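You operate a simulated robot arm through the tools that you are given. There is no shell and no other tool. Be economical: measure what you need, move in short steps, check, and stop when the job is done.

You run a simulated robot arm. Do the job below in one go: nothing can be reset, and whatever is moved stays where it is left.

TASK
Clear up after painting: wipe the drips, bin the rag, fold the cloth.
Fine: the drips are on the mat; use the beige rag; it goes in the red bin and the bin lid is shut; the white cloth is folded over and pressed flat.

It is judged by the outcome, as a careful person would: the job done as asked, and still so three seconds after it is handed in. It fails if anything else is knocked over, pushed out of place, dropped, spilled or broken. A push-on lid holds only when it is set on centred and level and pressed home; a screw cap is set on level and turned clockwise until tight. Flat cloth is picked up by pressing the open fingertips on it (5 to 10 N) and closing them slowly along it; thin cloth reads only 2 to 8 mm in the jaws.

THE ROBOT
A 7-joint arm with a two-finger parallel gripper, fixed in place. Base frame: the origin is at the foot of the arm, x ahead of it, y to its left, z up; the work surface is at about z = 0.824. Lengths are in m, angles in rad, forces in N, time in s.
With the tool pointing down near the work surface it reaches from about 0.3 to 0.74 m from the base axis. Its first joint turns from -2.007 to 2.007 rad. Payload 3.91 kg.
Tool frame: the origin (TCP) lies between the finger pads and is the grasp point; the fingertips stand 0.03 m ahead of it; z points along the fingers, y is the line along which they close. The gripper opens to 0.11 m. The fingers are 0.02 m wide and 0.01 m thick; the gripper's body (0.048 by 0.112 m) begins 0.055 m behind the TCP.
Orientation is that of the tool frame in the base frame, as a unit quaternion [x, y, z, w]. With the fingers straight down and closing along the base's y, the tool's x points along the base's -x, its y along +y and its z along -z.

THE INTERFACE
- The arm moves only by the tool arm_command. Its argument "increments" is a list of rows, each a list of 3 entries, a list of its own where there are three numbers: the turn, a rotation vector about the tool's x, y, z in units of 180 degrees (1.0 is 180 degrees), then the shift along the tool's x, y, z in units of 100 mm (1.0 is 100 mm), then the finger opening in m, from 0 to 0.11. In form: [[[wx, wy, wz], [dx, dy, dz], hand], ...]. A call has 1 to 20 rows; each row is the pose to reach, as a shift and turn from the pose commanded when the call began, along the tool's axes at that moment. A call with a number of a shift or a turn outside -1 to 1 is refused whole. Rows are played at 5 a second. More than 0.05 m and 0.15 rad between two rows, or a gripper value outside its range, and nothing of the call is played. A pose out of reach is approached as far as the arm can. The call stops where the force on the tool passes 50 N (or 10 N more than at its start, if that is more) or the arm is blocked; 0.2 s more then pass. Each finger travels about 0.108 m/s and halts on what it meets, pressing with about 37 N; the grip force reading is that of the motor and also rises with nothing between the fingers. The clock runs only during rows and for 0.2 s after the last one: add rows that repeat a pose to give the fingers time. It gives the time, the measured TCP pose, the force on the tool (base axes), the opening and the grip force at its end, in the units of the frame above (readings bear some noise).
- Cameras (640 x 400 px; columns grow to the right, rows downward): "scene" is fixed at [0.3989, -0.6514, 1.5821]; the picture's right is [0.94, 0.33, 0.00], its down [0.30, -0.86, -0.41] and it looks along [-0.14, 0.39, -0.91] (base axes); focal length 307 px, centre (320, 200). "wrist" rides on the gripper at [-0.036, 0, -0.057] in the tool frame; the picture's right is [0.00, -1.00, 0.00], its down [0.97, 0.00, -0.24] and it looks along [0.24, 0.00, 0.97] (tool axes); focal length 218 px, centre (320, 200). There is no depth. A picture from a camera that has moved, and an enlarged one, comes with that camera's place and axes in the base frame and with its lens.
- camera(camera): a new picture of that camera. The clock stands still meanwhile.
- lift_body(by): slides the trunk up (or, below 0, down) by that many m; the arm rides with it, the base frame stays. It gives what a move gives, with no picture.
- enlarge(camera, box): a new picture of the part [left, top, right, bottom] of that camera's present view, enlarged. The clock stands still meanwhile.
- finish_job(): hands the job in; it is judged then, once.

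Work in short steps. Places have to be worked out from the pictures, the camera data and where the tool is seen: move nearer, look again, correct. Check each grasp and each placing, and mend what went wrong. You have 120 turns and 84 pictures in all, those below and enlarged ones among them. Open the gripper and draw the arm clear of the work before you hand the job in, unless the task says otherwise; then end with one line.

The tools are called after "Call:" as a command line: name --argument value ..., lists and objects as JSON in quotes. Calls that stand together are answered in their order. arm_command: Moves the arm, as the interface text tells. Its arguments: {"type":"object","properties":{"increments":{"type":"array"}},"required":["increments"]} The other tools are called the same way: lift_body (by) slides the trunk up or down; camera (camera) takes a picture; enlarge (camera, box) takes an enlarged picture of a part of a camera's view; finish_job () hands the job in.

At the start:

```text
clock: 0.0
tcp_pos: [0.2614, -0.3993, 1.1923]
ee_rot: [0.0, 1.0, 0.001, 0.0]
ft_force: [0.1, -0.5, -0.1]
finger_gap: 0.1099
gripper_force: 0.1
trunk travel left (down, up): [-0.825, 0.165]
```

scene: 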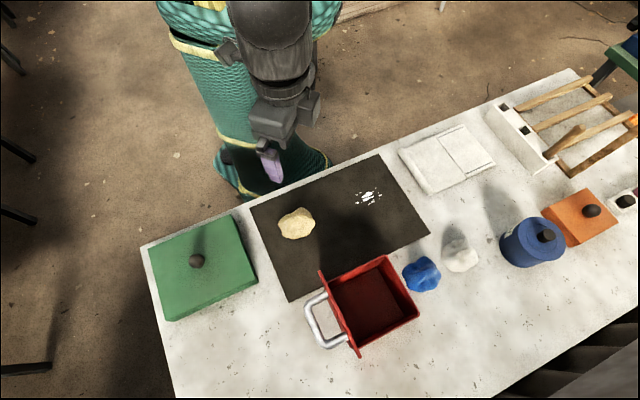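
wrist: 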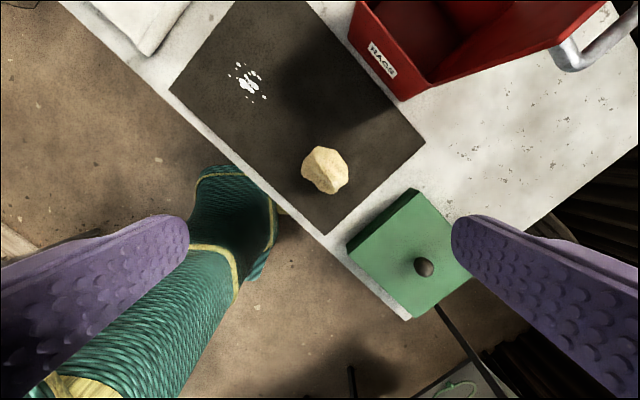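

I'll take enlarged looks at the main parts before planning.

Call:
enlarge --camera "scene" --box '[240, 140, 440, 360]'

Call:
enlarge --camera "scene" --box '[380, 70, 640, 290]'

```text
1.82 times, centred on (340, 250) of scene
camera zoom: at [0.3989, -0.6514, 1.5821], right [0.94, 0.33, 0.0], down [0.3, -0.86, -0.41], along [-0.14, 0.39, -0.91], focal length 559 px, centre (284, 109)
```

zoom: 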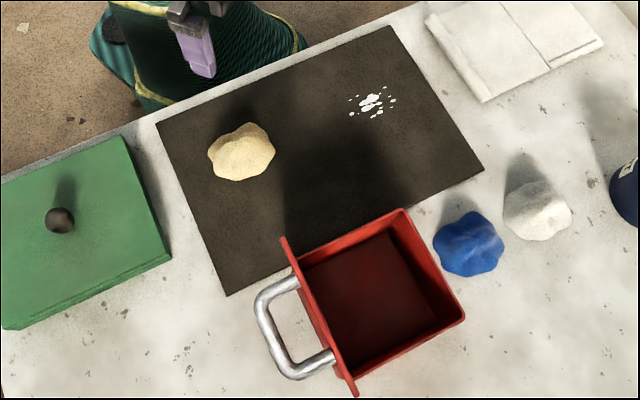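

```text
1.82 times, centred on (510, 180) of scene
camera zoom: at [0.3989, -0.6514, 1.5821], right [0.94, 0.33, 0.0], down [0.3, -0.86, -0.41], along [-0.14, 0.39, -0.91], focal length 559 px, centre (-26, 236)
```

zoom: 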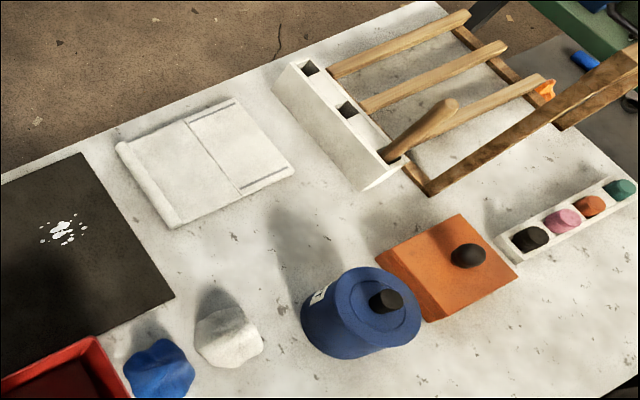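

The bin's hinged lid stands upright on its handle side, and the beige rag lies almost directly below the tool, near (0.254, -0.408). I'll descend 0.1 m towards it, then look again.

Call:
arm_command --increments '[[[0, 0, 0], [0.02, -0.03, 0.33], 0.11], [[0, 0, 0], [0.04, -0.06, 0.66], 0.11], [[0, 0, 0], [0.07, -0.09, 1.0], 0.11], [[0, 0, 0], [0.07, -0.09, 1.0], 0.11]]'

Call:
camera --camera "wrist"

```text
clock: 1.0
tcp_pos: [0.2558, -0.408, 1.0927]
ee_rot: [-0.001, 1.0, 0.001, 0.0]
ft_force: [-0.9, 0.1, 0.4]
finger_gap: 0.1098
gripper_force: 0.0
trunk travel left (down, up): [-0.825, 0.165]
```

```text
79 pictures are left
camera wrist: at [0.2928, -0.4092, 1.1502], right [0.0, -1.0, 0.0], down [-0.97, 0.0, 0.24], along [-0.24, 0.0, -0.97], focal length 218 px, centre (320, 200)
```

wrist: 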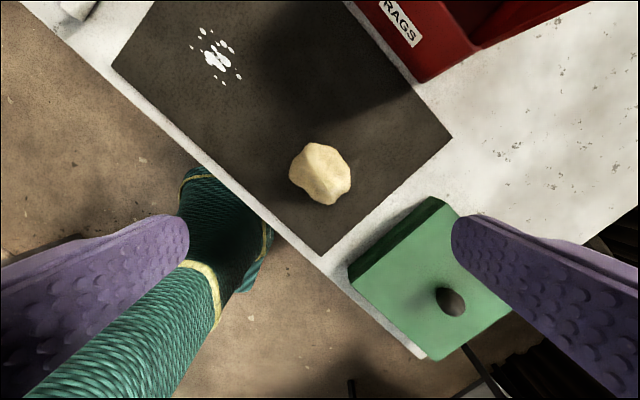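

Rag centre refined to (0.254, -0.409), about 8 cm wide, and the open jaws will straddle it. I'll descend further.

Call:
arm_command --increments '[[[0, 0, 0], [0.02, -0.01, 0.33], 0.11], [[0, 0, 0], [0.02, -0.01, 0.66], 0.11], [[0, 0, 0], [0.02, -0.01, 1.0], 0.11], [[0, 0, 0], [0.02, -0.01, 1.0], 0.11]]'

Call:
camera --camera "wrist"

```text
clock: 2.0
tcp_pos: [0.2532, -0.4082, 0.9922]
ee_rot: [0.0, 1.0, 0.0, 0.0]
ft_force: [0.0, -0.1, 0.9]
finger_gap: 0.1099
gripper_force: 0.1
trunk travel left (down, up): [-0.825, 0.165]
```

```text
78 pictures are left
camera wrist: at [0.29, -0.4091, 1.05], right [0.0, -1.0, 0.0], down [-0.97, 0.0, 0.24], along [-0.24, 0.0, -0.97], focal length 218 px, centre (320, 200)
```

wrist: 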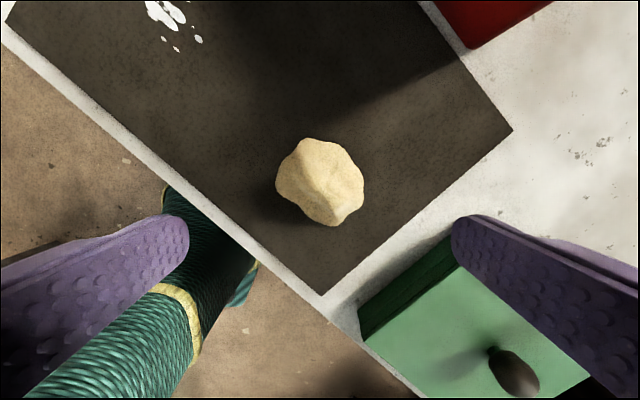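

The rag is centred between the jaws. I'll go down to about TCP z 0.89, then do the last bit separately.

Call:
arm_command --increments '[[[0, 0, 0], [-0.01, 0, 0.33], 0.11], [[0, 0, 0], [-0.02, 0, 0.66], 0.11], [[0, 0, 0], [-0.02, 0, 0.98], 0.11], [[0, 0, 0], [-0.02, 0, 0.98], 0.11]]'

Call:
camera --camera "wrist"

```text
clock: 3.0
tcp_pos: [0.2559, -0.4093, 0.8947]
ee_rot: [0.0, 1.0, -0.001, 0.0]
ft_force: [0.1, 0.0, -0.4]
finger_gap: 0.11
gripper_force: 0.0
trunk travel left (down, up): [-0.825, 0.165]
```

```text
77 pictures are left
camera wrist: at [0.2917, -0.4098, 0.9517], right [0.0, -1.0, 0.0], down [-0.97, 0.0, 0.24], along [-0.24, 0.0, -0.97], focal length 218 px, centre (320, 200)
```

wrist: 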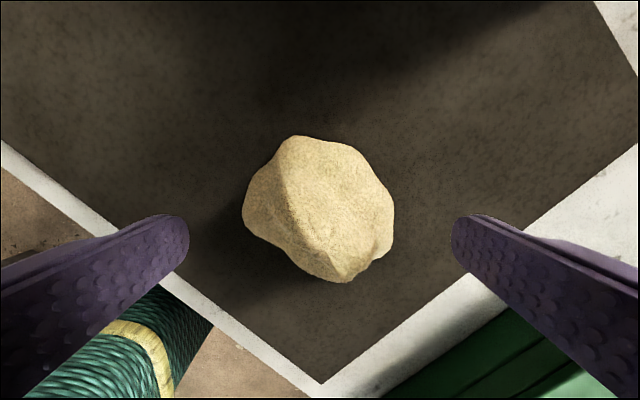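

I'll lower to z≈0.866, shift 4 mm ahead, and close on the rag.

Call:
arm_command --increments '[[[0, 0, 0], [-0.04, 0, 0.15], 0.11], [[0, 0, 0], [-0.04, 0, 0.28], 0.11], [[0, 0, 0], [-0.04, 0, 0.28], 0.08], [[0, 0, 0], [-0.04, 0, 0.28], 0.06], [[0, 0, 0], [-0.04, 0, 0.28], 0.04], [[0, 0, 0], [-0.04, 0, 0.28], 0.02], [[0, 0, 0], [-0.04, 0, 0.28], 0.0], [[0, 0, 0], [-0.04, 0, 0.28], 0.0]]'

Call:
camera --camera "wrist"

```text
clock: 4.8
tcp_pos: [0.2599, -0.4086, 0.8685]
ee_rot: [-0.002, 1.0, -0.003, 0.001]
ft_force: [5.8, -4.1, 38.2]
finger_gap: 0.0715
gripper_force: 36.8
trunk travel left (down, up): [-0.825, 0.165]
```

```text
76 pictures are left
camera wrist: at [0.2962, -0.4092, 0.9255], right [0.0, -1.0, 0.0], down [-0.97, 0.0, 0.24], along [-0.24, -0.01, -0.97], focal length 218 px, centre (320, 200)
```

wrist: 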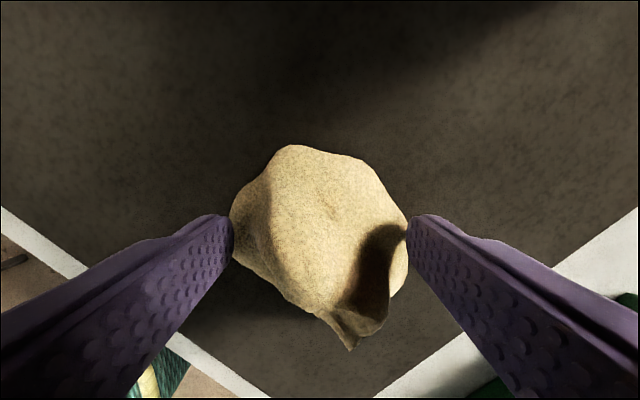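

The jaws stopped on the rag at 71 mm, with 38 N of upward force from pressing. I'll lift a little and see if it comes along.

Call:
arm_command --increments '[[[0, 0, 0], [0, 0, -0.1], 0.0], [[0, 0, 0], [0, 0, -0.3], 0.0], [[0, 0, 0], [0, 0, -0.6], 0.0], [[0, 0, 0], [0, 0, -0.6], 0.0]]'

Call:
camera --camera "wrist"

Call:
camera --camera "scene"

```text
clock: 5.8
tcp_pos: [0.2586, -0.4095, 0.9276]
ee_rot: [0.0, 1.0, 0.0, 0.0]
ft_force: [0.3, 0.0, 0.3]
finger_gap: 0.0001
gripper_force: 36.6
trunk travel left (down, up): [-0.825, 0.165]
```

```text
75 pictures are left
camera wrist: at [0.2952, -0.4104, 0.9845], right [0.0, -1.0, 0.0], down [-0.97, 0.0, 0.24], along [-0.24, 0.0, -0.97], focal length 218 px, centre (320, 200)
```

wrist: 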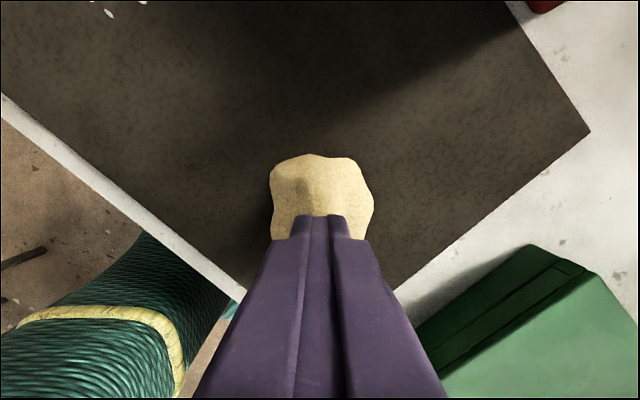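

```text
74 pictures are left
```

scene: 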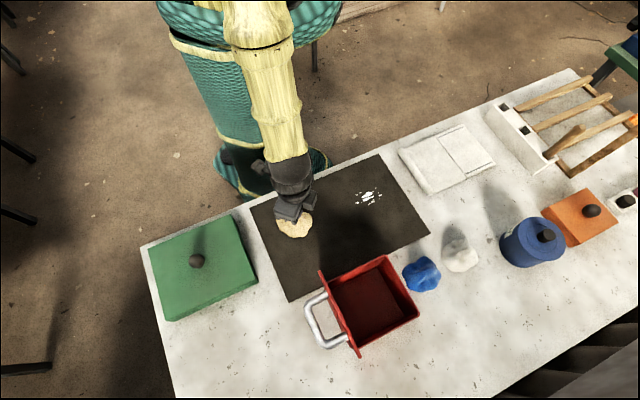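

The rag slipped out and is still on the mat, so the grip was too high on its slope. I'll rise a bit, open, and look again.

Call:
arm_command --increments '[[[0, 0, 0], [0, 0, -0.2], 0.0], [[0, 0, 0], [0, 0, -0.4], 0.05], [[0, 0, 0], [0, 0, -0.4], 0.11], [[0, 0, 0], [0, 0, -0.4], 0.11], [[0, 0, 0], [0, 0, -0.4], 0.11]]'

Call:
camera --camera "wrist"

Call:
enlarge --camera "scene" --box '[250, 170, 340, 260]'

```text
clock: 7.0
tcp_pos: [0.2587, -0.4093, 0.967]
ee_rot: [0.0, 1.0, 0.0, 0.0]
ft_force: [0.8, 0.4, 0.1]
finger_gap: 0.11
gripper_force: 0.0
trunk travel left (down, up): [-0.825, 0.165]
```

```text
73 pictures are left
camera wrist: at [0.2948, -0.4104, 1.024], right [0.0, -1.0, 0.0], down [-0.97, 0.0, 0.24], along [-0.24, 0.0, -0.97], focal length 218 px, centre (320, 200)
```

wrist: 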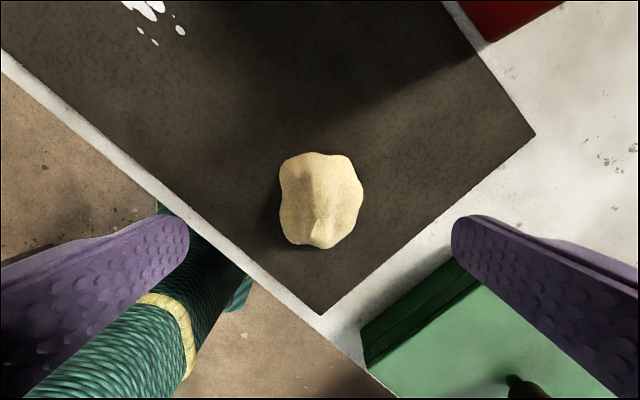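

```text
4.44 times, centred on (295, 215) of scene
camera zoom: at [0.3989, -0.6514, 1.5821], right [0.94, 0.33, 0.0], down [0.3, -0.86, -0.41], along [-0.14, 0.39, -0.91], focal length 1366 px, centre (431, 133)
```

zoom: 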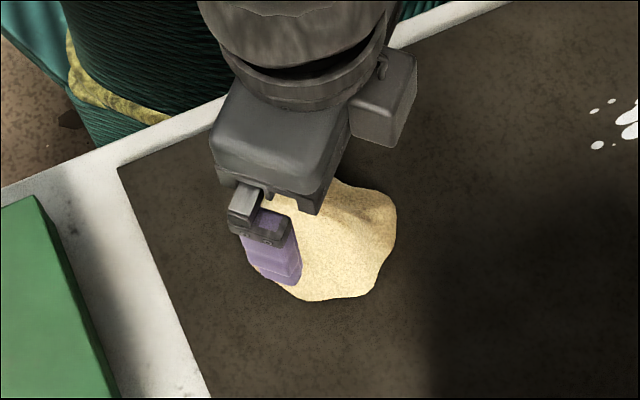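

The rag is now at about (0.249, -0.411), 73 mm wide. I'll go down with the fingertips almost at the mat and stop there to check force first.

Call:
arm_command --increments '[[[0, 0, 0], [0.09, -0.02, 0.3], 0.11], [[0, 0, 0], [0.09, -0.02, 0.6], 0.11], [[0, 0, 0], [0.09, -0.02, 0.9], 0.11], [[0, 0, 0], [0.09, -0.02, 1.0], 0.11], [[0, 0, 0], [0.09, -0.02, 1.0], 0.11]]'

Call:
arm_command --increments '[[[0, 0, 0], [0, 0, 0.04], 0.11], [[0, 0, 0], [0, 0, 0.08], 0.11], [[0, 0, 0], [0, 0, 0.08], 0.11]]'

Call:
camera --camera "wrist"

```text
clock: 8.2
tcp_pos: [0.2488, -0.4114, 0.8656]
ee_rot: [-0.001, 1.0, 0.0, 0.0]
ft_force: [-0.4, 0.1, -0.2]
finger_gap: 0.1098
gripper_force: 0.1
trunk travel left (down, up): [-0.825, 0.165]
```

```text
clock: 9.0
tcp_pos: [0.2495, -0.4123, 0.8597]
ee_rot: [-0.001, 1.0, 0.0, 0.0]
ft_force: [0.5, 0.0, -0.7]
finger_gap: 0.11
gripper_force: 0.1
trunk travel left (down, up): [-0.825, 0.165]
```

```text
71 pictures are left
camera wrist: at [0.2855, -0.4127, 0.9158], right [0.0, -1.0, 0.0], down [-0.97, 0.0, 0.24], along [-0.24, 0.0, -0.97], focal length 218 px, centre (320, 200)
```

wrist: 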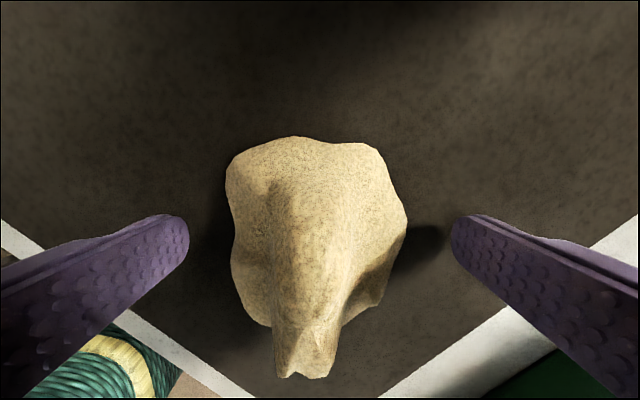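

No contact yet and the rag lies well between the fingers. I'll close slowly here.

Call:
arm_command --increments '[[[0, 0, 0], [0, 0, 0], 0.085], [[0, 0, 0], [0, 0, 0], 0.07], [[0, 0, 0], [0, 0, 0], 0.055], [[0, 0, 0], [0, 0, 0], 0.04], [[0, 0, 0], [0, 0, 0], 0.025], [[0, 0, 0], [0, 0, 0], 0.01], [[0, 0, 0], [0, 0, 0], 0.0], [[0, 0, 0], [0, 0, 0], 0.0], [[0, 0, 0], [0, 0, 0], 0.0]]'

Call:
camera --camera "wrist"

```text
clock: 11.0
tcp_pos: [0.2479, -0.4114, 0.8594]
ee_rot: [0.0, 1.0, -0.001, 0.0]
ft_force: [0.7, 0.8, 11.9]
finger_gap: 0.0615
gripper_force: 37.0
trunk travel left (down, up): [-0.825, 0.165]
```

```text
70 pictures are left
camera wrist: at [0.2854, -0.4125, 0.9164], right [0.0, -1.0, 0.0], down [-0.97, 0.0, 0.24], along [-0.24, 0.0, -0.97], focal length 218 px, centre (320, 200)
```

wrist: 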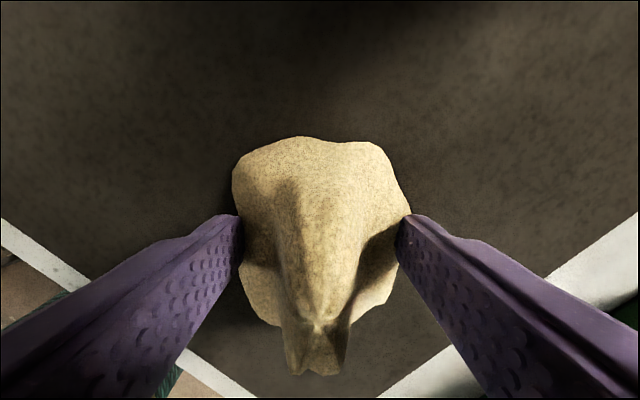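

Held at 61 mm with 37 N and lower down this time. I'll lift slowly.

Call:
arm_command --increments '[[[0, 0, 0], [0, 0, -0.05], 0.0], [[0, 0, 0], [0, 0, -0.1], 0.0], [[0, 0, 0], [0, 0, -0.2], 0.0], [[0, 0, 0], [0, 0, -0.35], 0.0], [[0, 0, 0], [0, 0, -0.5], 0.0], [[0, 0, 0], [0, 0, -0.5], 0.0]]'

Call:
camera --camera "wrist"

```text
clock: 12.4
tcp_pos: [0.2509, -0.4114, 0.9096]
ee_rot: [0.0, 1.0, 0.001, 0.0]
ft_force: [-0.6, 0.3, -1.4]
finger_gap: 0.0553
gripper_force: 36.4
trunk travel left (down, up): [-0.825, 0.165]
```

```text
69 pictures are left
camera wrist: at [0.2863, -0.4126, 0.966], right [0.0, -1.0, 0.0], down [-0.97, 0.0, 0.24], along [-0.24, 0.0, -0.97], focal length 218 px, centre (320, 200)
```

wrist: 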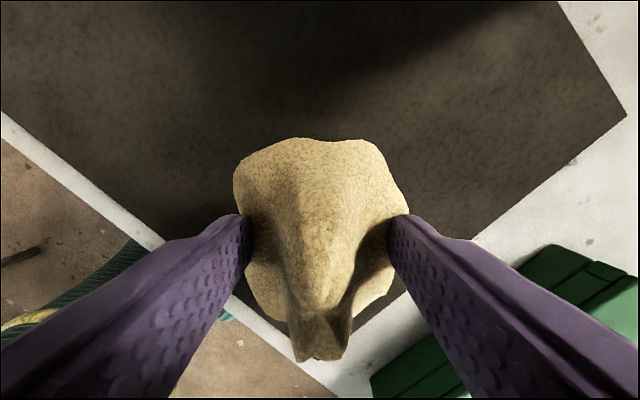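

The rag is held. I'll travel towards the drips around (0.405, -0.27).

Call:
arm_command --increments '[[[0, 0, 0], [-0.25, 0.25, 0], 0.0], [[0, 0, 0], [-0.5, 0.5, 0], 0.0], [[0, 0, 0], [-0.75, 0.75, 0], 0.0], [[0, 0, 0], [-1.0, 1.0, 0], 0.0], [[0, 0, 0], [-1.0, 1.0, 0], 0.0]]'

Call:
camera --camera "wrist"

```text
clock: 13.6
tcp_pos: [0.3509, -0.3138, 0.9078]
ee_rot: [-0.001, 1.0, -0.001, 0.001]
ft_force: [0.0, -0.5, -0.3]
finger_gap: 0.0549
gripper_force: 36.7
trunk travel left (down, up): [-0.825, 0.165]
```

```text
68 pictures are left
camera wrist: at [0.3875, -0.3139, 0.9646], right [0.0, -1.0, 0.0], down [-0.97, 0.0, 0.24], along [-0.24, 0.0, -0.97], focal length 218 px, centre (320, 200)
```

wrist: 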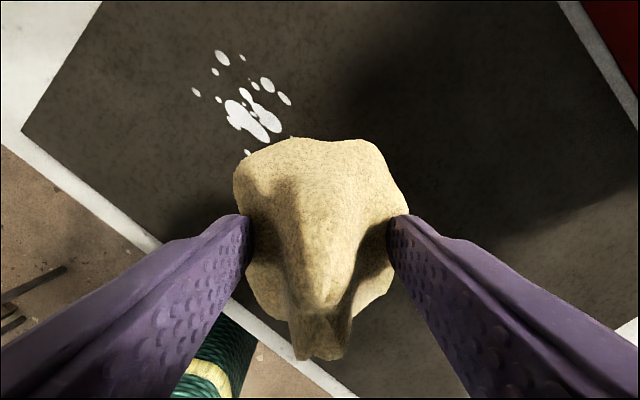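

Drips span x 0.38–0.44 and y -0.295 to -0.24, centred near (0.41, -0.268). I'll move over them and lower gently until the rag touches.

Call:
arm_command --increments '[[[0, 0, 0], [-0.3, 0.23, 0], 0.0], [[0, 0, 0], [-0.59, 0.46, 0], 0.0], [[0, 0, 0], [-0.59, 0.46, 0.2], 0.0], [[0, 0, 0], [-0.59, 0.46, 0.35], 0.0], [[0, 0, 0], [-0.59, 0.46, 0.45], 0.0], [[0, 0, 0], [-0.59, 0.46, 0.48], 0.0], [[0, 0, 0], [-0.59, 0.46, 0.48], 0.0]]'

Call:
camera --camera "wrist"

```text
clock: 15.2
tcp_pos: [0.4085, -0.2655, 0.8637]
ee_rot: [0.0, 1.0, -0.001, 0.002]
ft_force: [1.3, -2.9, 33.5]
finger_gap: 0.0538
gripper_force: 36.9
trunk travel left (down, up): [-0.825, 0.165]
```

```text
67 pictures are left
camera wrist: at [0.4449, -0.266, 0.9208], right [0.0, -1.0, 0.0], down [-0.97, 0.0, 0.24], along [-0.24, 0.0, -0.97], focal length 218 px, centre (320, 200)
```

wrist: 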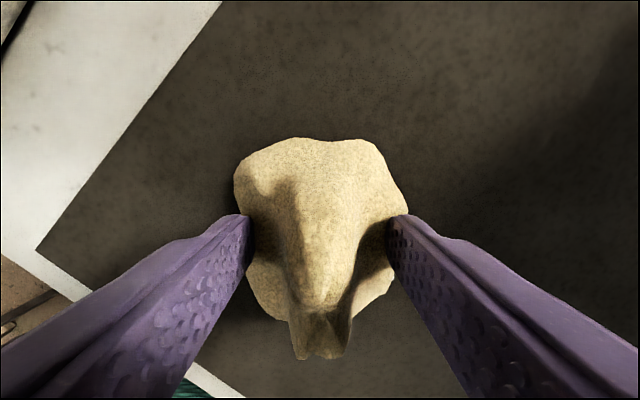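

The rag presses at 33 N, so I'll ease off 2 mm and rub over the whole drip area.

Call:
arm_command --increments '[[[0, 0, 0], [0, 0, -0.022], 0.0], [[0, 0, 0], [-0.15, 0, -0.022], 0.0], [[0, 0, 0], [-0.3, 0, -0.022], 0.0], [[0, 0, 0], [-0.28, 0.15, -0.022], 0.0], [[0, 0, 0], [-0.12, 0.25, -0.022], 0.0], [[0, 0, 0], [0.05, 0.25, -0.022], 0.0], [[0, 0, 0], [0.2, 0.2, -0.022], 0.0], [[0, 0, 0], [0.3, 0.05, -0.022], 0.0], [[0, 0, 0], [0.25, -0.15, -0.022], 0.0], [[0, 0, 0], [0.05, -0.27, -0.022], 0.0], [[0, 0, 0], [-0.15, -0.27, -0.022], 0.0], [[0, 0, 0], [-0.3, -0.15, -0.022], 0.0], [[0, 0, 0], [-0.2, 0.05, -0.022], 0.0], [[0, 0, 0], [-0.05, 0.2, -0.022], 0.0], [[0, 0, 0], [0.1, 0.1, -0.022], 0.0], [[0, 0, 0], [0.15, -0.1, -0.022], 0.0], [[0, 0, 0], [0, -0.15, -0.022], 0.0], [[0, 0, 0], [-0.1, 0, -0.022], 0.0], [[0, 0, 0], [0, 0, -0.022], 0.0]]'

Call:
arm_command --increments '[[[0, 0, 0], [0, 0, -0.2], 0.0], [[0, 0, 0], [0.2, -0.2, -0.5], 0.0], [[0, 0, 0], [0.5, -0.4, -0.5], 0.0], [[0, 0, 0], [0.7, -0.6, -0.5], 0.0]]'

Call:
camera --camera "wrist"

Call:
camera --camera "scene"

```text
clock: 17.3
tcp_pos: [0.3794, -0.2768, 0.8641]
ee_rot: [0.0, 1.0, 0.004, -0.009]
ft_force: [-8.3, 9.5, 33.3]
finger_gap: 0.0535
gripper_force: 36.7
trunk travel left (down, up): [-0.825, 0.165]
stopped in row 10: the force on the tool passed its limit (the readings are from after the stop); the commanded pose is now the measured one
```

```text
clock: 18.3
tcp_pos: [0.3129, -0.339, 0.9144]
ee_rot: [0.0, 1.0, 0.006, -0.008]
ft_force: [-1.0, 0.5, -0.4]
finger_gap: 0.0533
gripper_force: 37.0
trunk travel left (down, up): [-0.825, 0.165]
```

```text
66 pictures are left
camera wrist: at [0.3504, -0.342, 0.9698], right [0.0, -1.0, -0.01], down [-0.97, 0.0, 0.26], along [-0.26, 0.01, -0.97], focal length 218 px, centre (320, 200)
```

wrist: 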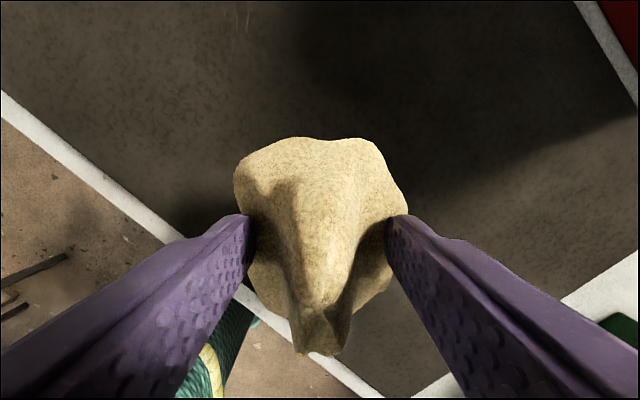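

```text
65 pictures are left
```

scene: 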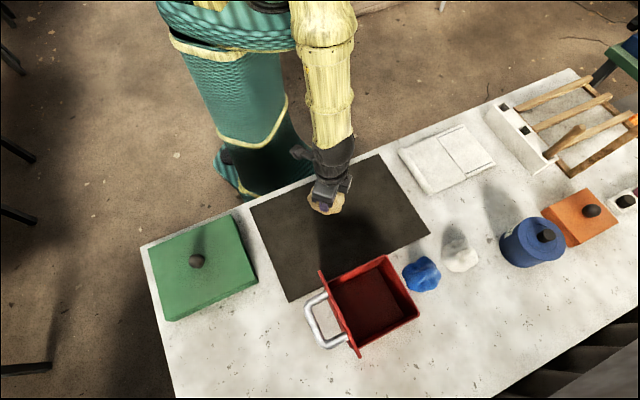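

The force cap cut the sweep short, but the drips look mostly gone. I'll zoom in to check for traces.

Call:
enlarge --camera "scene" --box '[320, 150, 430, 240]'

Call:
enlarge --camera "wrist" --box '[160, 0, 320, 100]'

```text
4.44 times, centred on (375, 195) of scene
camera zoom: at [0.3989, -0.6514, 1.5821], right [0.94, 0.33, 0.0], down [0.3, -0.86, -0.41], along [-0.14, 0.39, -0.91], focal length 1366 px, centre (76, 222)
```

zoom: 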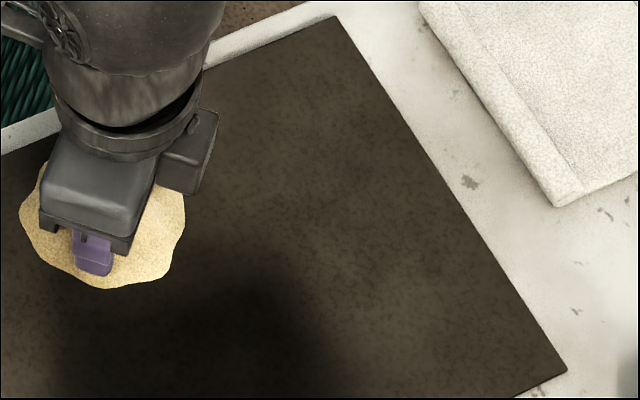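

```text
4.00 times, centred on (240, 50) of wrist
camera zoom: at [0.3504, -0.342, 0.9698], right [0.0, -1.0, -0.01], down [-0.97, 0.0, 0.26], along [-0.26, 0.01, -0.97], focal length 873 px, centre (640, 800)
```

zoom: 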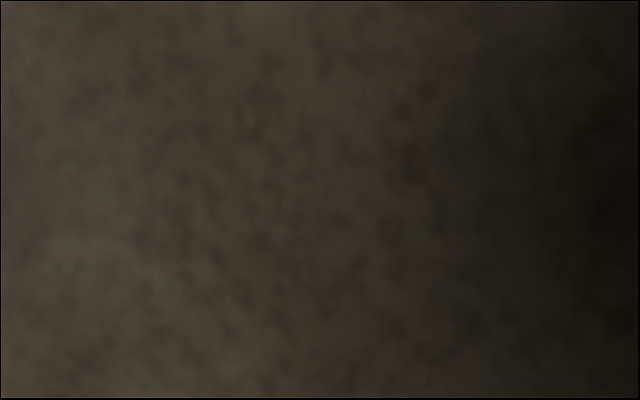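

A faint streak seemed to remain near (0.42, -0.30), which the aborted sweep missed. I'll go back and rub that side again with less pressure.

Call:
arm_command --increments '[[[0, 0, 0], [-0.33, 0.15, 0], 0.0], [[0, 0, 0], [-0.66, 0.3, 0], 0.0], [[0, 0, 0], [-1.0, 0.42, 0], 0.0], [[0, 0, 0], [-1.0, 0.42, 0.2], 0.0], [[0, 0, 0], [-1.0, 0.42, 0.38], 0.0], [[0, 0, 0], [-1.0, 0.42, 0.48], 0.0], [[0, 0, 0], [-1.0, 0.42, 0.49], 0.0]]'

```text
clock: 19.9
tcp_pos: [0.4136, -0.2986, 0.8658]
ee_rot: [-0.001, 1.0, 0.002, -0.007]
ft_force: [-2.0, -0.3, 35.7]
finger_gap: 0.0524
gripper_force: 37.2
trunk travel left (down, up): [-0.825, 0.165]
```

Call:
arm_command --increments '[[[0, 0, 0], [0, 0, -0.02], 0.0], [[0, 0, 0], [-0.1, -0.05, -0.025], 0.0], [[0, 0, 0], [-0.25, 0, -0.025], 0.0], [[0, 0, 0], [-0.15, 0.1, -0.025], 0.0], [[0, 0, 0], [0, 0.05, -0.025], 0.0], [[0, 0, 0], [0.15, 0, -0.025], 0.0], [[0, 0, 0], [0.15, 0.15, -0.025], 0.0], [[0, 0, 0], [0, 0.25, -0.025], 0.0], [[0, 0, 0], [-0.15, 0.3, -0.025], 0.0], [[0, 0, 0], [-0.2, 0.45, -0.025], 0.0], [[0, 0, 0], [-0.05, 0.5, -0.025], 0.0], [[0, 0, 0], [0.1, 0.4, -0.025], 0.0], [[0, 0, 0], [0.15, 0.2, -0.025], 0.0], [[0, 0, 0], [0, 0.05, -0.025], 0.0], [[0, 0, 0], [0, 0, -0.025], 0.0]]'

```text
clock: 23.1
tcp_pos: [0.4089, -0.2942, 0.8654]
ee_rot: [0.001, 1.0, 0.006, -0.011]
ft_force: [-14.7, 23.2, 32.6]
finger_gap: 0.0506
gripper_force: 37.1
trunk travel left (down, up): [-0.825, 0.165]
```

The full rub completed, so I'll lift and back off to look.

Call:
arm_command --increments '[[[0, 0, 0], [0, 0, -0.2], 0.0], [[0, 0, 0], [0.0, 0, -0.5], 0.0], [[0, 0, 0], [0.3, -0.3, -0.7], 0.0], [[0, 0, 0], [0.6, -0.6, -0.9], 0.0], [[0, 0, 0], [0.7, -0.8, -0.95], 0.0]]'

Call:
camera --camera "wrist"

Call:
enlarge --camera "wrist" --box '[140, 0, 340, 125]'

```text
clock: 24.3
tcp_pos: [0.344, -0.3778, 0.9605]
ee_rot: [0.001, 1.0, 0.005, -0.009]
ft_force: [-0.6, -0.1, -0.1]
finger_gap: 0.0501
gripper_force: 37.3
trunk travel left (down, up): [-0.825, 0.165]
```

```text
62 pictures are left
camera wrist: at [0.3816, -0.3793, 1.0164], right [0.0, -1.0, -0.01], down [-0.97, 0.0, 0.26], along [-0.26, 0.01, -0.97], focal length 218 px, centre (320, 200)
```

wrist: 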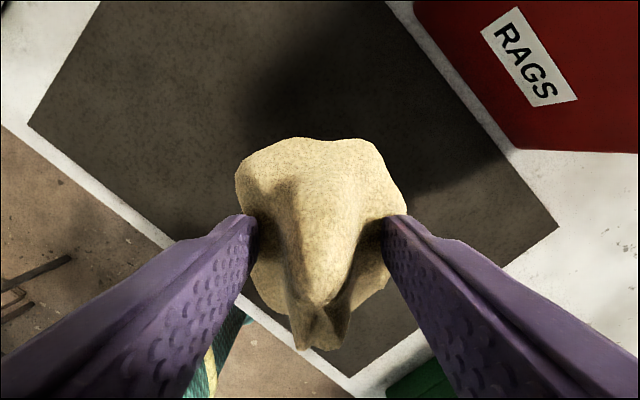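

```text
3.20 times, centred on (240, 62) of wrist
camera zoom: at [0.3816, -0.3793, 1.0164], right [0.0, -1.0, -0.01], down [-0.97, 0.0, 0.26], along [-0.26, 0.01, -0.97], focal length 698 px, centre (576, 640)
```

zoom: 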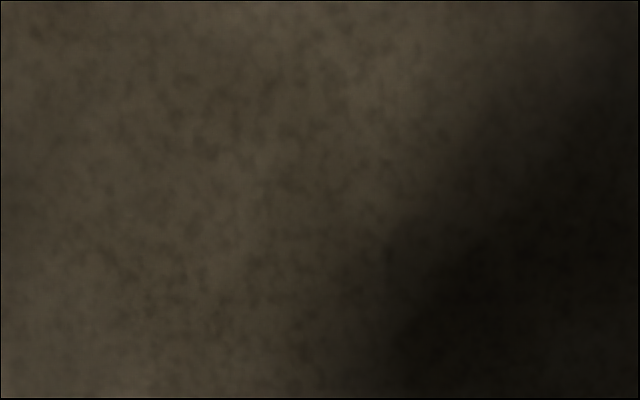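

The mat is clean. I'll raise the rag, take out the small tilt and approach the bin at height.

Call:
arm_command --increments '[[[0.003, -0.006, 0], [-0.05, -0.05, -0.4], 0.0], [[0.003, -0.006, 0], [-0.2, -0.2, -0.8], 0.0], [[0.003, -0.006, 0], [-0.3, -0.4, -1.0], 0.0], [[0.003, -0.006, 0], [-0.3, -0.4, -1.0], 0.0]]'

Call:
arm_command --increments '[[[0, 0, -0.04], [0, 0, -0.2], 0.0], [[0, 0, -0.085], [0, 0, -0.3], 0.0], [[0, 0, -0.13], [0, 0, -0.3], 0.0], [[0, 0, -0.17], [0, 0, -0.3], 0.0], [[0, 0, -0.21], [0, 0, -0.3], 0.0], [[0, 0, -0.25], [0, 0, -0.3], 0.0], [[0, 0, -0.25], [0, 0, -0.3], 0.0]]'

Call:
camera --camera "wrist"

Call:
camera --camera "scene"

```text
clock: 25.3
tcp_pos: [0.3789, -0.4195, 1.0591]
ee_rot: [0.001, 1.0, 0.0, 0.0]
ft_force: [-0.4, 0.3, -0.7]
finger_gap: 0.0498
gripper_force: 37.0
trunk travel left (down, up): [-0.825, 0.165]
```

```text
clock: 26.9
tcp_pos: [0.3761, -0.4192, 1.0882]
ee_rot: [-0.383, 0.924, 0.0, 0.0]
ft_force: [1.0, 0.5, -0.8]
finger_gap: 0.0488
gripper_force: 36.8
trunk travel left (down, up): [-0.825, 0.165]
```

```text
60 pictures are left
camera wrist: at [0.4021, -0.395, 1.1456], right [0.71, -0.71, 0.0], down [-0.69, -0.69, 0.24], along [-0.17, -0.17, -0.97], focal length 218 px, centre (320, 200)
```

wrist: 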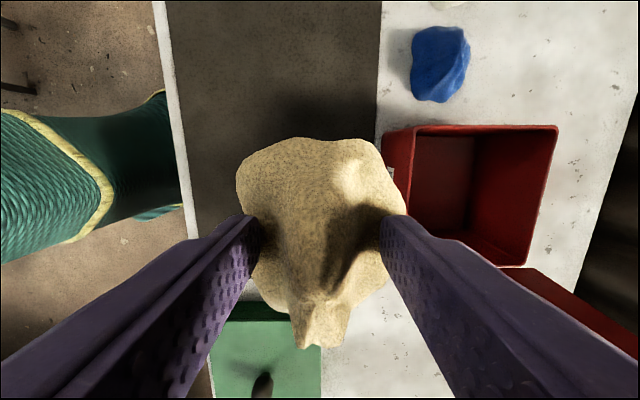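

```text
59 pictures are left
```

scene: 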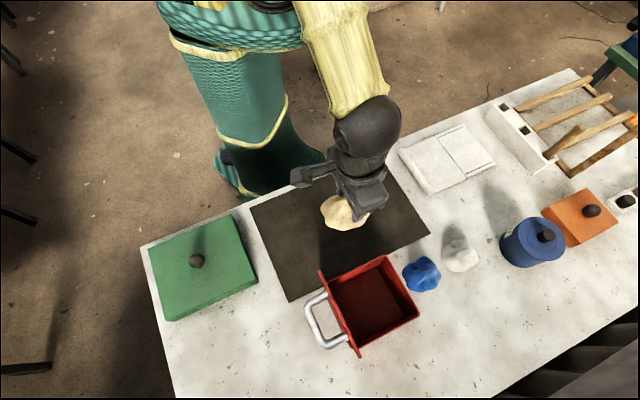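

Bin rim at z≈0.925, centre near (0.477, -0.545), and the tool is now aligned with it. I'll move over the opening at height.

Call:
arm_command --increments '[[[0, 0, 0], [0, -0.3, 0], 0.0], [[0, 0, 0], [0, -0.6, 0], 0.0], [[0, 0, 0], [0.03, -0.9, 0], 0.0], [[0, 0, 0], [0.05, -1.0, 0], 0.0]]'

Call:
arm_command --increments '[[[0, 0, 0], [0.05, -0.25, 0], 0.0], [[0, 0, 0], [0.08, -0.5, 0], 0.0], [[0, 0, 0], [0.08, -0.55, 0], 0.0], [[0, 0, 0], [0.08, -0.55, 0], 0.0]]'

Call:
camera --camera "wrist"

Call:
camera --camera "scene"

```text
clock: 27.9
tcp_pos: [0.4423, -0.4953, 1.0913]
ee_rot: [-0.382, 0.924, -0.001, 0.001]
ft_force: [-0.2, -0.3, -0.8]
finger_gap: 0.0488
gripper_force: 37.1
trunk travel left (down, up): [-0.825, 0.165]
```

```text
clock: 28.9
tcp_pos: [0.4763, -0.5411, 1.0902]
ee_rot: [-0.382, 0.924, 0.0, 0.0]
ft_force: [0.2, 0.7, -0.8]
finger_gap: 0.0479
gripper_force: 36.5
trunk travel left (down, up): [-0.825, 0.165]
```

```text
58 pictures are left
camera wrist: at [0.5017, -0.5164, 1.147], right [0.71, -0.71, 0.0], down [-0.69, -0.69, 0.24], along [-0.17, -0.17, -0.97], focal length 218 px, centre (320, 200)
```

wrist: 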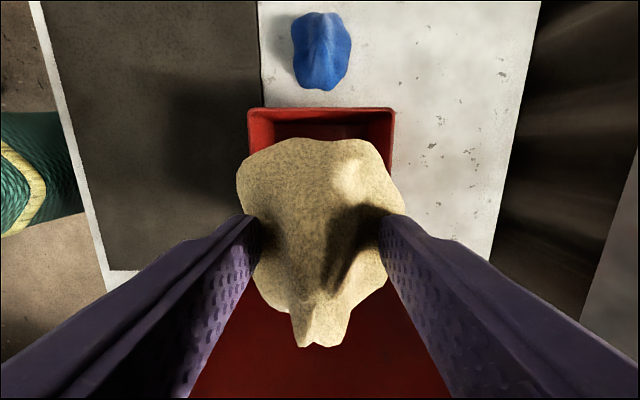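

```text
57 pictures are left
```

scene: 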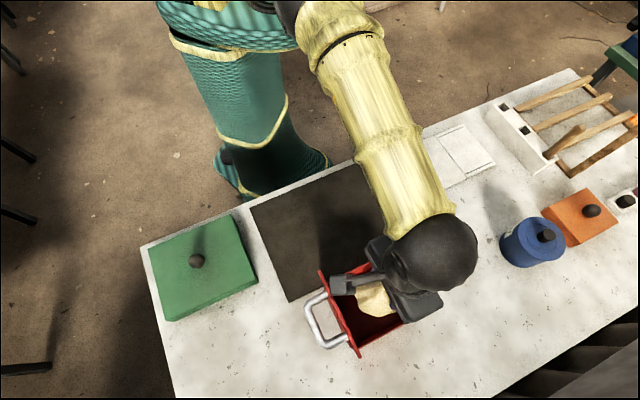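

The rag is centred over the opening. I'll lower it so the fingertips are about level with the rim.

Call:
arm_command --increments '[[[0, 0, 0], [0, 0, 0.3], 0.0], [[0, 0, 0], [0, 0, 0.6], 0.0], [[0, 0, 0], [0, 0, 0.85], 0.0], [[0, 0, 0], [0, 0, 1.0], 0.0]]'

Call:
arm_command --increments '[[[0, 0, 0], [0, 0, 0.15], 0.0], [[0, 0, 0], [0, 0, 0.3], 0.0], [[0, 0, 0], [0, 0, 0.3], 0.0]]'

Call:
camera --camera "scene"

Call:
camera --camera "wrist"

```text
clock: 29.9
tcp_pos: [0.4758, -0.5392, 0.989]
ee_rot: [-0.382, 0.924, 0.0, 0.001]
ft_force: [-0.6, 0.9, 0.1]
finger_gap: 0.0478
gripper_force: 37.0
trunk travel left (down, up): [-0.825, 0.165]
```

```text
clock: 30.7
tcp_pos: [0.4778, -0.5384, 0.9596]
ee_rot: [-0.383, 0.924, 0.001, 0.0]
ft_force: [4.6, 5.4, 2.1]
finger_gap: 0.0472
gripper_force: 37.1
trunk travel left (down, up): [-0.825, 0.165]
```

```text
56 pictures are left
```

scene: 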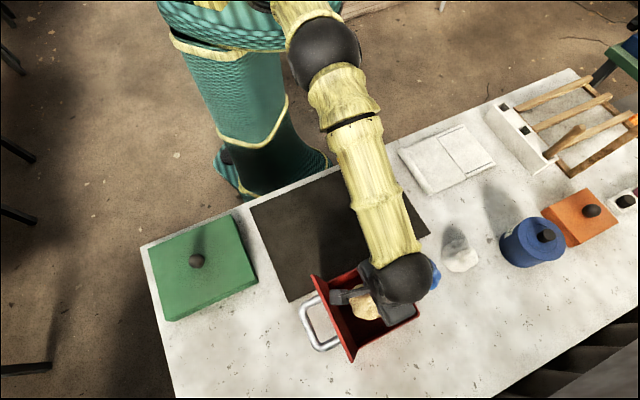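

```text
55 pictures are left
camera wrist: at [0.5039, -0.5135, 1.0164], right [0.71, -0.71, 0.0], down [-0.69, -0.69, 0.24], along [-0.17, -0.17, -0.97], focal length 218 px, centre (320, 200)
```

wrist: 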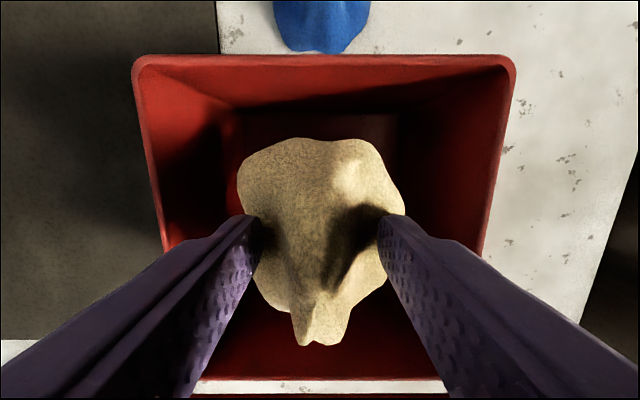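

The rag is inside the mouth; something on the gripper leans the lid back slightly (5 N), which is harmless. I'll release here, then rise.

Call:
arm_command --increments '[[[0, 0, 0], [0, 0, 0], 0.06], [[0, 0, 0], [0, 0, 0], 0.085], [[0, 0, 0], [0, 0, 0], 0.085], [[0, 0, 0], [0, 0, 0], 0.085]]'

Call:
arm_command --increments '[[[0, 0, 0], [0, 0, -0.25], 0.085], [[0, 0, 0], [0, 0, -0.5], 0.085], [[0, 0, 0], [0, 0, -0.8], 0.085], [[0, 0, 0], [0, 0, -1.0], 0.085]]'

Call:
camera --camera "wrist"

```text
clock: 31.7
tcp_pos: [0.4773, -0.5382, 0.9595]
ee_rot: [-0.383, 0.924, 0.001, 0.001]
ft_force: [7.3, 8.0, 0.4]
finger_gap: 0.0852
gripper_force: 0.1
trunk travel left (down, up): [-0.825, 0.165]
```

```text
clock: 32.7
tcp_pos: [0.4754, -0.5377, 1.0616]
ee_rot: [-0.381, 0.924, 0.001, 0.0]
ft_force: [0.5, -0.7, 0.0]
finger_gap: 0.0852
gripper_force: 0.2
trunk travel left (down, up): [-0.825, 0.165]
```

```text
54 pictures are left
camera wrist: at [0.5014, -0.5142, 1.118], right [0.71, -0.71, 0.0], down [-0.69, -0.69, 0.24], along [-0.17, -0.17, -0.97], focal length 218 px, centre (320, 200)
```

wrist: 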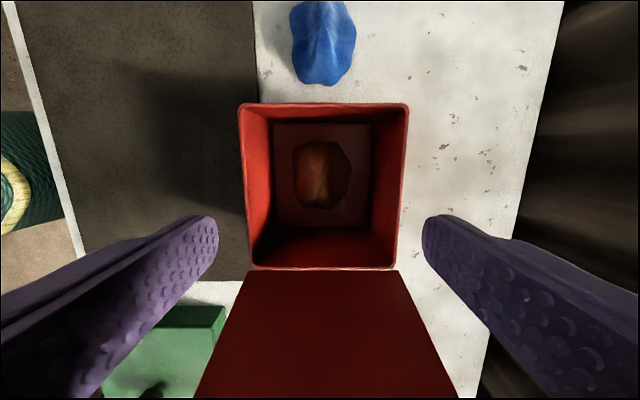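

The rag lies in the bin. I'll close the fingers and rise, moving over the lid side to see where its top edge and handle are.

Call:
arm_command --increments '[[[0, 0, 0], [0, 0, -0.4], 0.04], [[0, 0, 0], [0, 0.1, -0.7], 0.0], [[0, 0, 0], [0.1, 0.3, -1.0], 0.0], [[0, 0, 0], [0.2, 0.5, -1.0], 0.0], [[0, 0, 0], [0.2, 0.5, -1.0], 0.0]]'

Call:
camera --camera "wrist"

Call:
camera --camera "scene"

```text
clock: 33.9
tcp_pos: [0.4272, -0.5158, 1.1587]
ee_rot: [-0.382, 0.924, 0.0, 0.0]
ft_force: [-0.1, -0.4, -0.6]
finger_gap: 0.0001
gripper_force: 36.8
trunk travel left (down, up): [-0.825, 0.165]
```

```text
53 pictures are left
camera wrist: at [0.4525, -0.4916, 1.2148], right [0.71, -0.71, 0.0], down [-0.69, -0.69, 0.24], along [-0.17, -0.17, -0.97], focal length 218 px, centre (320, 200)
```

wrist: 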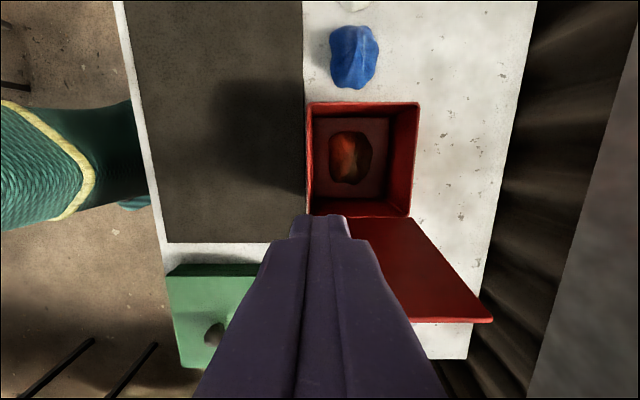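

```text
52 pictures are left
```

scene: 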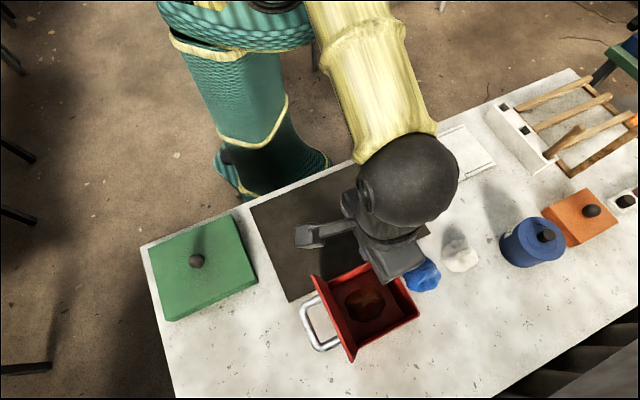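

The lid leans out about 14° past upright, with its top edge at z≈1.075 and base-side corner near (0.352, -0.577). I'll pass over it to the outside, lined up with its base-side margin clear of the handle.

Call:
arm_command --increments '[[[0, 0, 0], [0.3, -0.03, 0], 0.0], [[0, 0, 0], [0.6, -0.06, 0], 0.0], [[0, 0, 0], [0.9, -0.08, 0], 0.0], [[0, 0, 0], [1.0, -0.08, 0], 0.0]]'

Call:
arm_command --increments '[[[0, 0, 0], [0.2, 0, 0], 0.0], [[0, 0, 0], [0.4, 0, 0], 0.0], [[0, 0, 0], [0.4, 0, 0], 0.0]]'

Call:
camera --camera "wrist"

Call:
camera --camera "scene"

```text
clock: 34.9
tcp_pos: [0.3612, -0.5928, 1.1613]
ee_rot: [-0.383, 0.924, 0.0, 0.001]
ft_force: [0.4, 0.2, 0.1]
finger_gap: 0.0
gripper_force: 36.6
trunk travel left (down, up): [-0.825, 0.165]
```

```text
clock: 35.7
tcp_pos: [0.3333, -0.6219, 1.1585]
ee_rot: [-0.383, 0.924, 0.0, 0.0]
ft_force: [0.4, -0.5, -1.3]
finger_gap: 0.0
gripper_force: 37.1
trunk travel left (down, up): [-0.825, 0.165]
```

```text
51 pictures are left
camera wrist: at [0.3589, -0.5981, 1.2163], right [0.71, -0.71, 0.0], down [-0.69, -0.69, 0.24], along [-0.17, -0.17, -0.97], focal length 218 px, centre (320, 200)
```

wrist: 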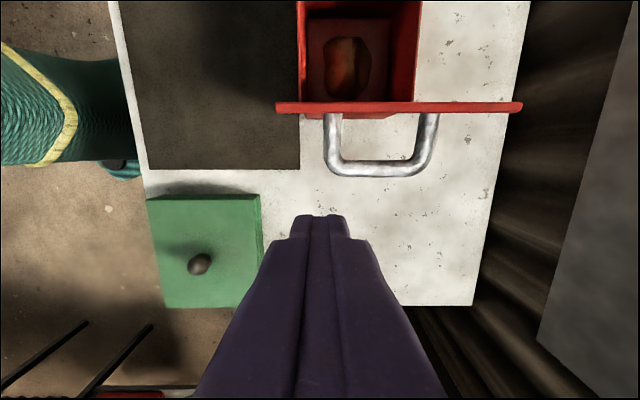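

```text
50 pictures are left
```

scene: 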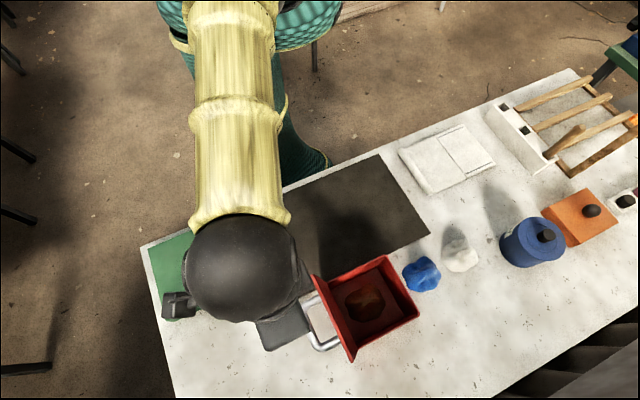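

Seen edge-on, the lid's base-side edge is 27 mm to the left of the fingers and the handle just right of them. I'll shift 12 mm left and lower so the tip is at z≈1.03.

Call:
arm_command --increments '[[[0, 0, 0], [0, 0.12, 0.0], 0.0], [[0, 0, 0], [0, 0.12, 0.35], 0.0], [[0, 0, 0], [0, 0.12, 0.7], 0.0], [[0, 0, 0], [0, 0.12, 1.0], 0.0], [[0, 0, 0], [0, 0.12, 1.0], 0.0]]'

Call:
camera --camera "wrist"

```text
clock: 36.9
tcp_pos: [0.3253, -0.6161, 1.0601]
ee_rot: [-0.382, 0.924, 0.001, 0.0]
ft_force: [0.9, 0.4, 0.6]
finger_gap: 0.0
gripper_force: 36.9
trunk travel left (down, up): [-0.825, 0.165]
```

```text
49 pictures are left
camera wrist: at [0.35, -0.5914, 1.1169], right [0.71, -0.71, 0.0], down [-0.69, -0.69, 0.24], along [-0.17, -0.17, -0.97], focal length 218 px, centre (320, 200)
```

wrist: 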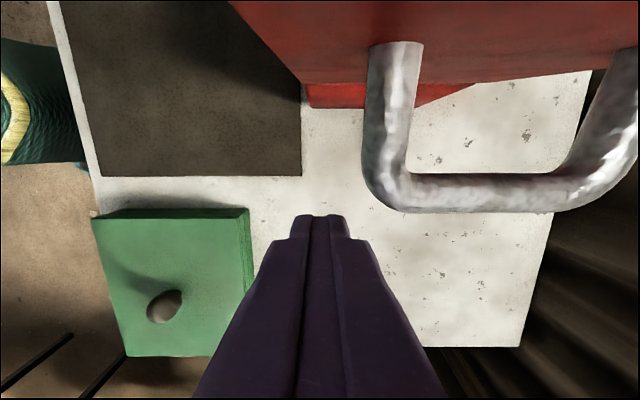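

The way is clear left of the handle. I'll push the lid inward (tool -x) and watch the force.

Call:
arm_command --increments '[[[0, 0, 0], [-0.25, 0, 0], 0.0], [[0, 0, 0], [-0.45, 0, 0], 0.0], [[0, 0, 0], [-0.6, 0, 0], 0.0], [[0, 0, 0], [-0.75, 0, 0], 0.0], [[0, 0, 0], [-0.9, 0, 0], 0.0], [[0, 0, 0], [-1.0, 0, 0], 0.0]]'

Call:
camera --camera "wrist"

Call:
camera --camera "scene"

```text
clock: 38.3
tcp_pos: [0.3966, -0.5408, 1.0584]
ee_rot: [-0.382, 0.924, -0.001, 0.001]
ft_force: [0.0, -0.2, -1.0]
finger_gap: 0.0001
gripper_force: 36.7
trunk travel left (down, up): [-0.825, 0.165]
```

```text
48 pictures are left
camera wrist: at [0.4222, -0.5181, 1.1159], right [0.71, -0.71, 0.0], down [-0.69, -0.69, 0.24], along [-0.17, -0.17, -0.97], focal length 218 px, centre (320, 200)
```

wrist: 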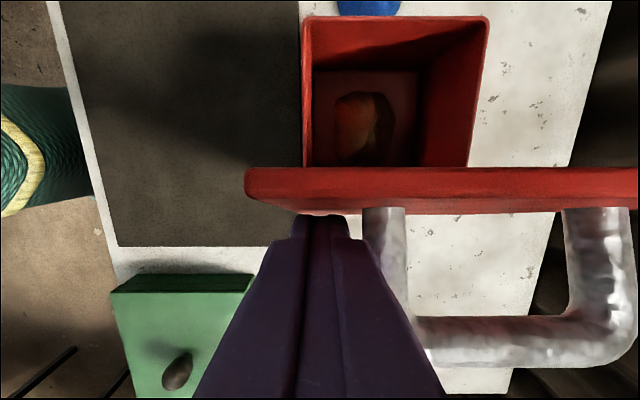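

```text
47 pictures are left
```

scene: 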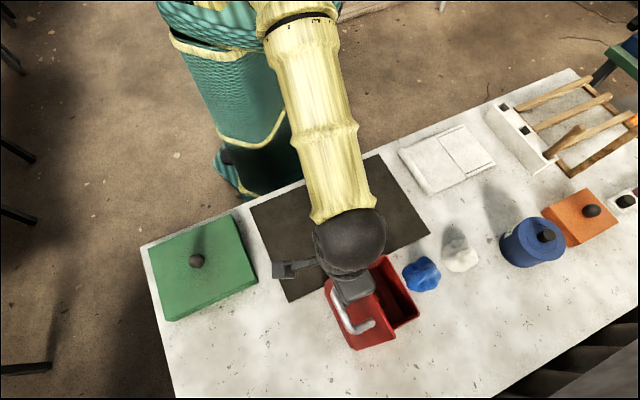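

The lid follows with little force and is past upright. I'll push on while dropping in an arc.

Call:
arm_command --increments '[[[0, 0, 0], [-0.2, 0, 0.03], 0.0], [[0, 0, 0], [-0.4, 0, 0.1], 0.0], [[0, 0, 0], [-0.6, 0, 0.2], 0.0], [[0, 0, 0], [-0.8, 0, 0.35], 0.0], [[0, 0, 0], [-0.9, 0, 0.5], 0.0], [[0, 0, 0], [-0.9, 0, 0.5], 0.0]]'

Call:
camera --camera "wrist"

Call:
camera --camera "scene"

```text
clock: 39.7
tcp_pos: [0.4605, -0.4791, 1.0088]
ee_rot: [-0.382, 0.924, 0.0, 0.0]
ft_force: [0.3, 0.2, -0.4]
finger_gap: 0.0001
gripper_force: 37.3
trunk travel left (down, up): [-0.825, 0.165]
```

```text
46 pictures are left
camera wrist: at [0.4869, -0.454, 1.0651], right [0.71, -0.71, 0.0], down [-0.69, -0.69, 0.24], along [-0.17, -0.17, -0.97], focal length 218 px, centre (320, 200)
```

wrist: 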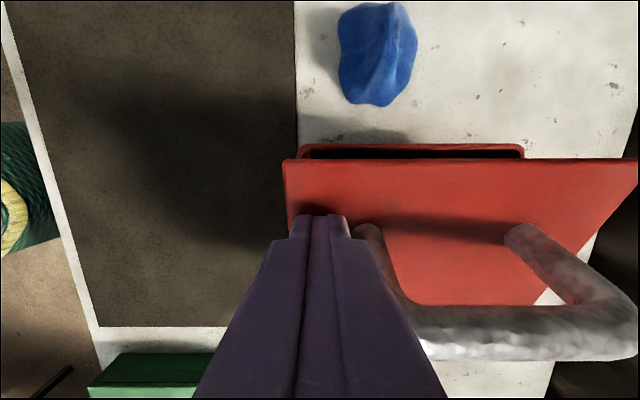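

```text
45 pictures are left
```

scene: 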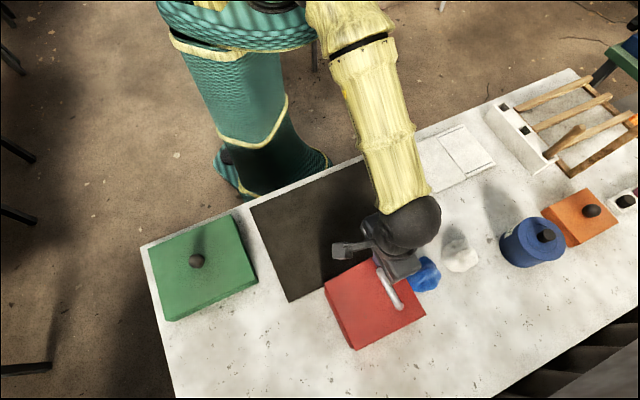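

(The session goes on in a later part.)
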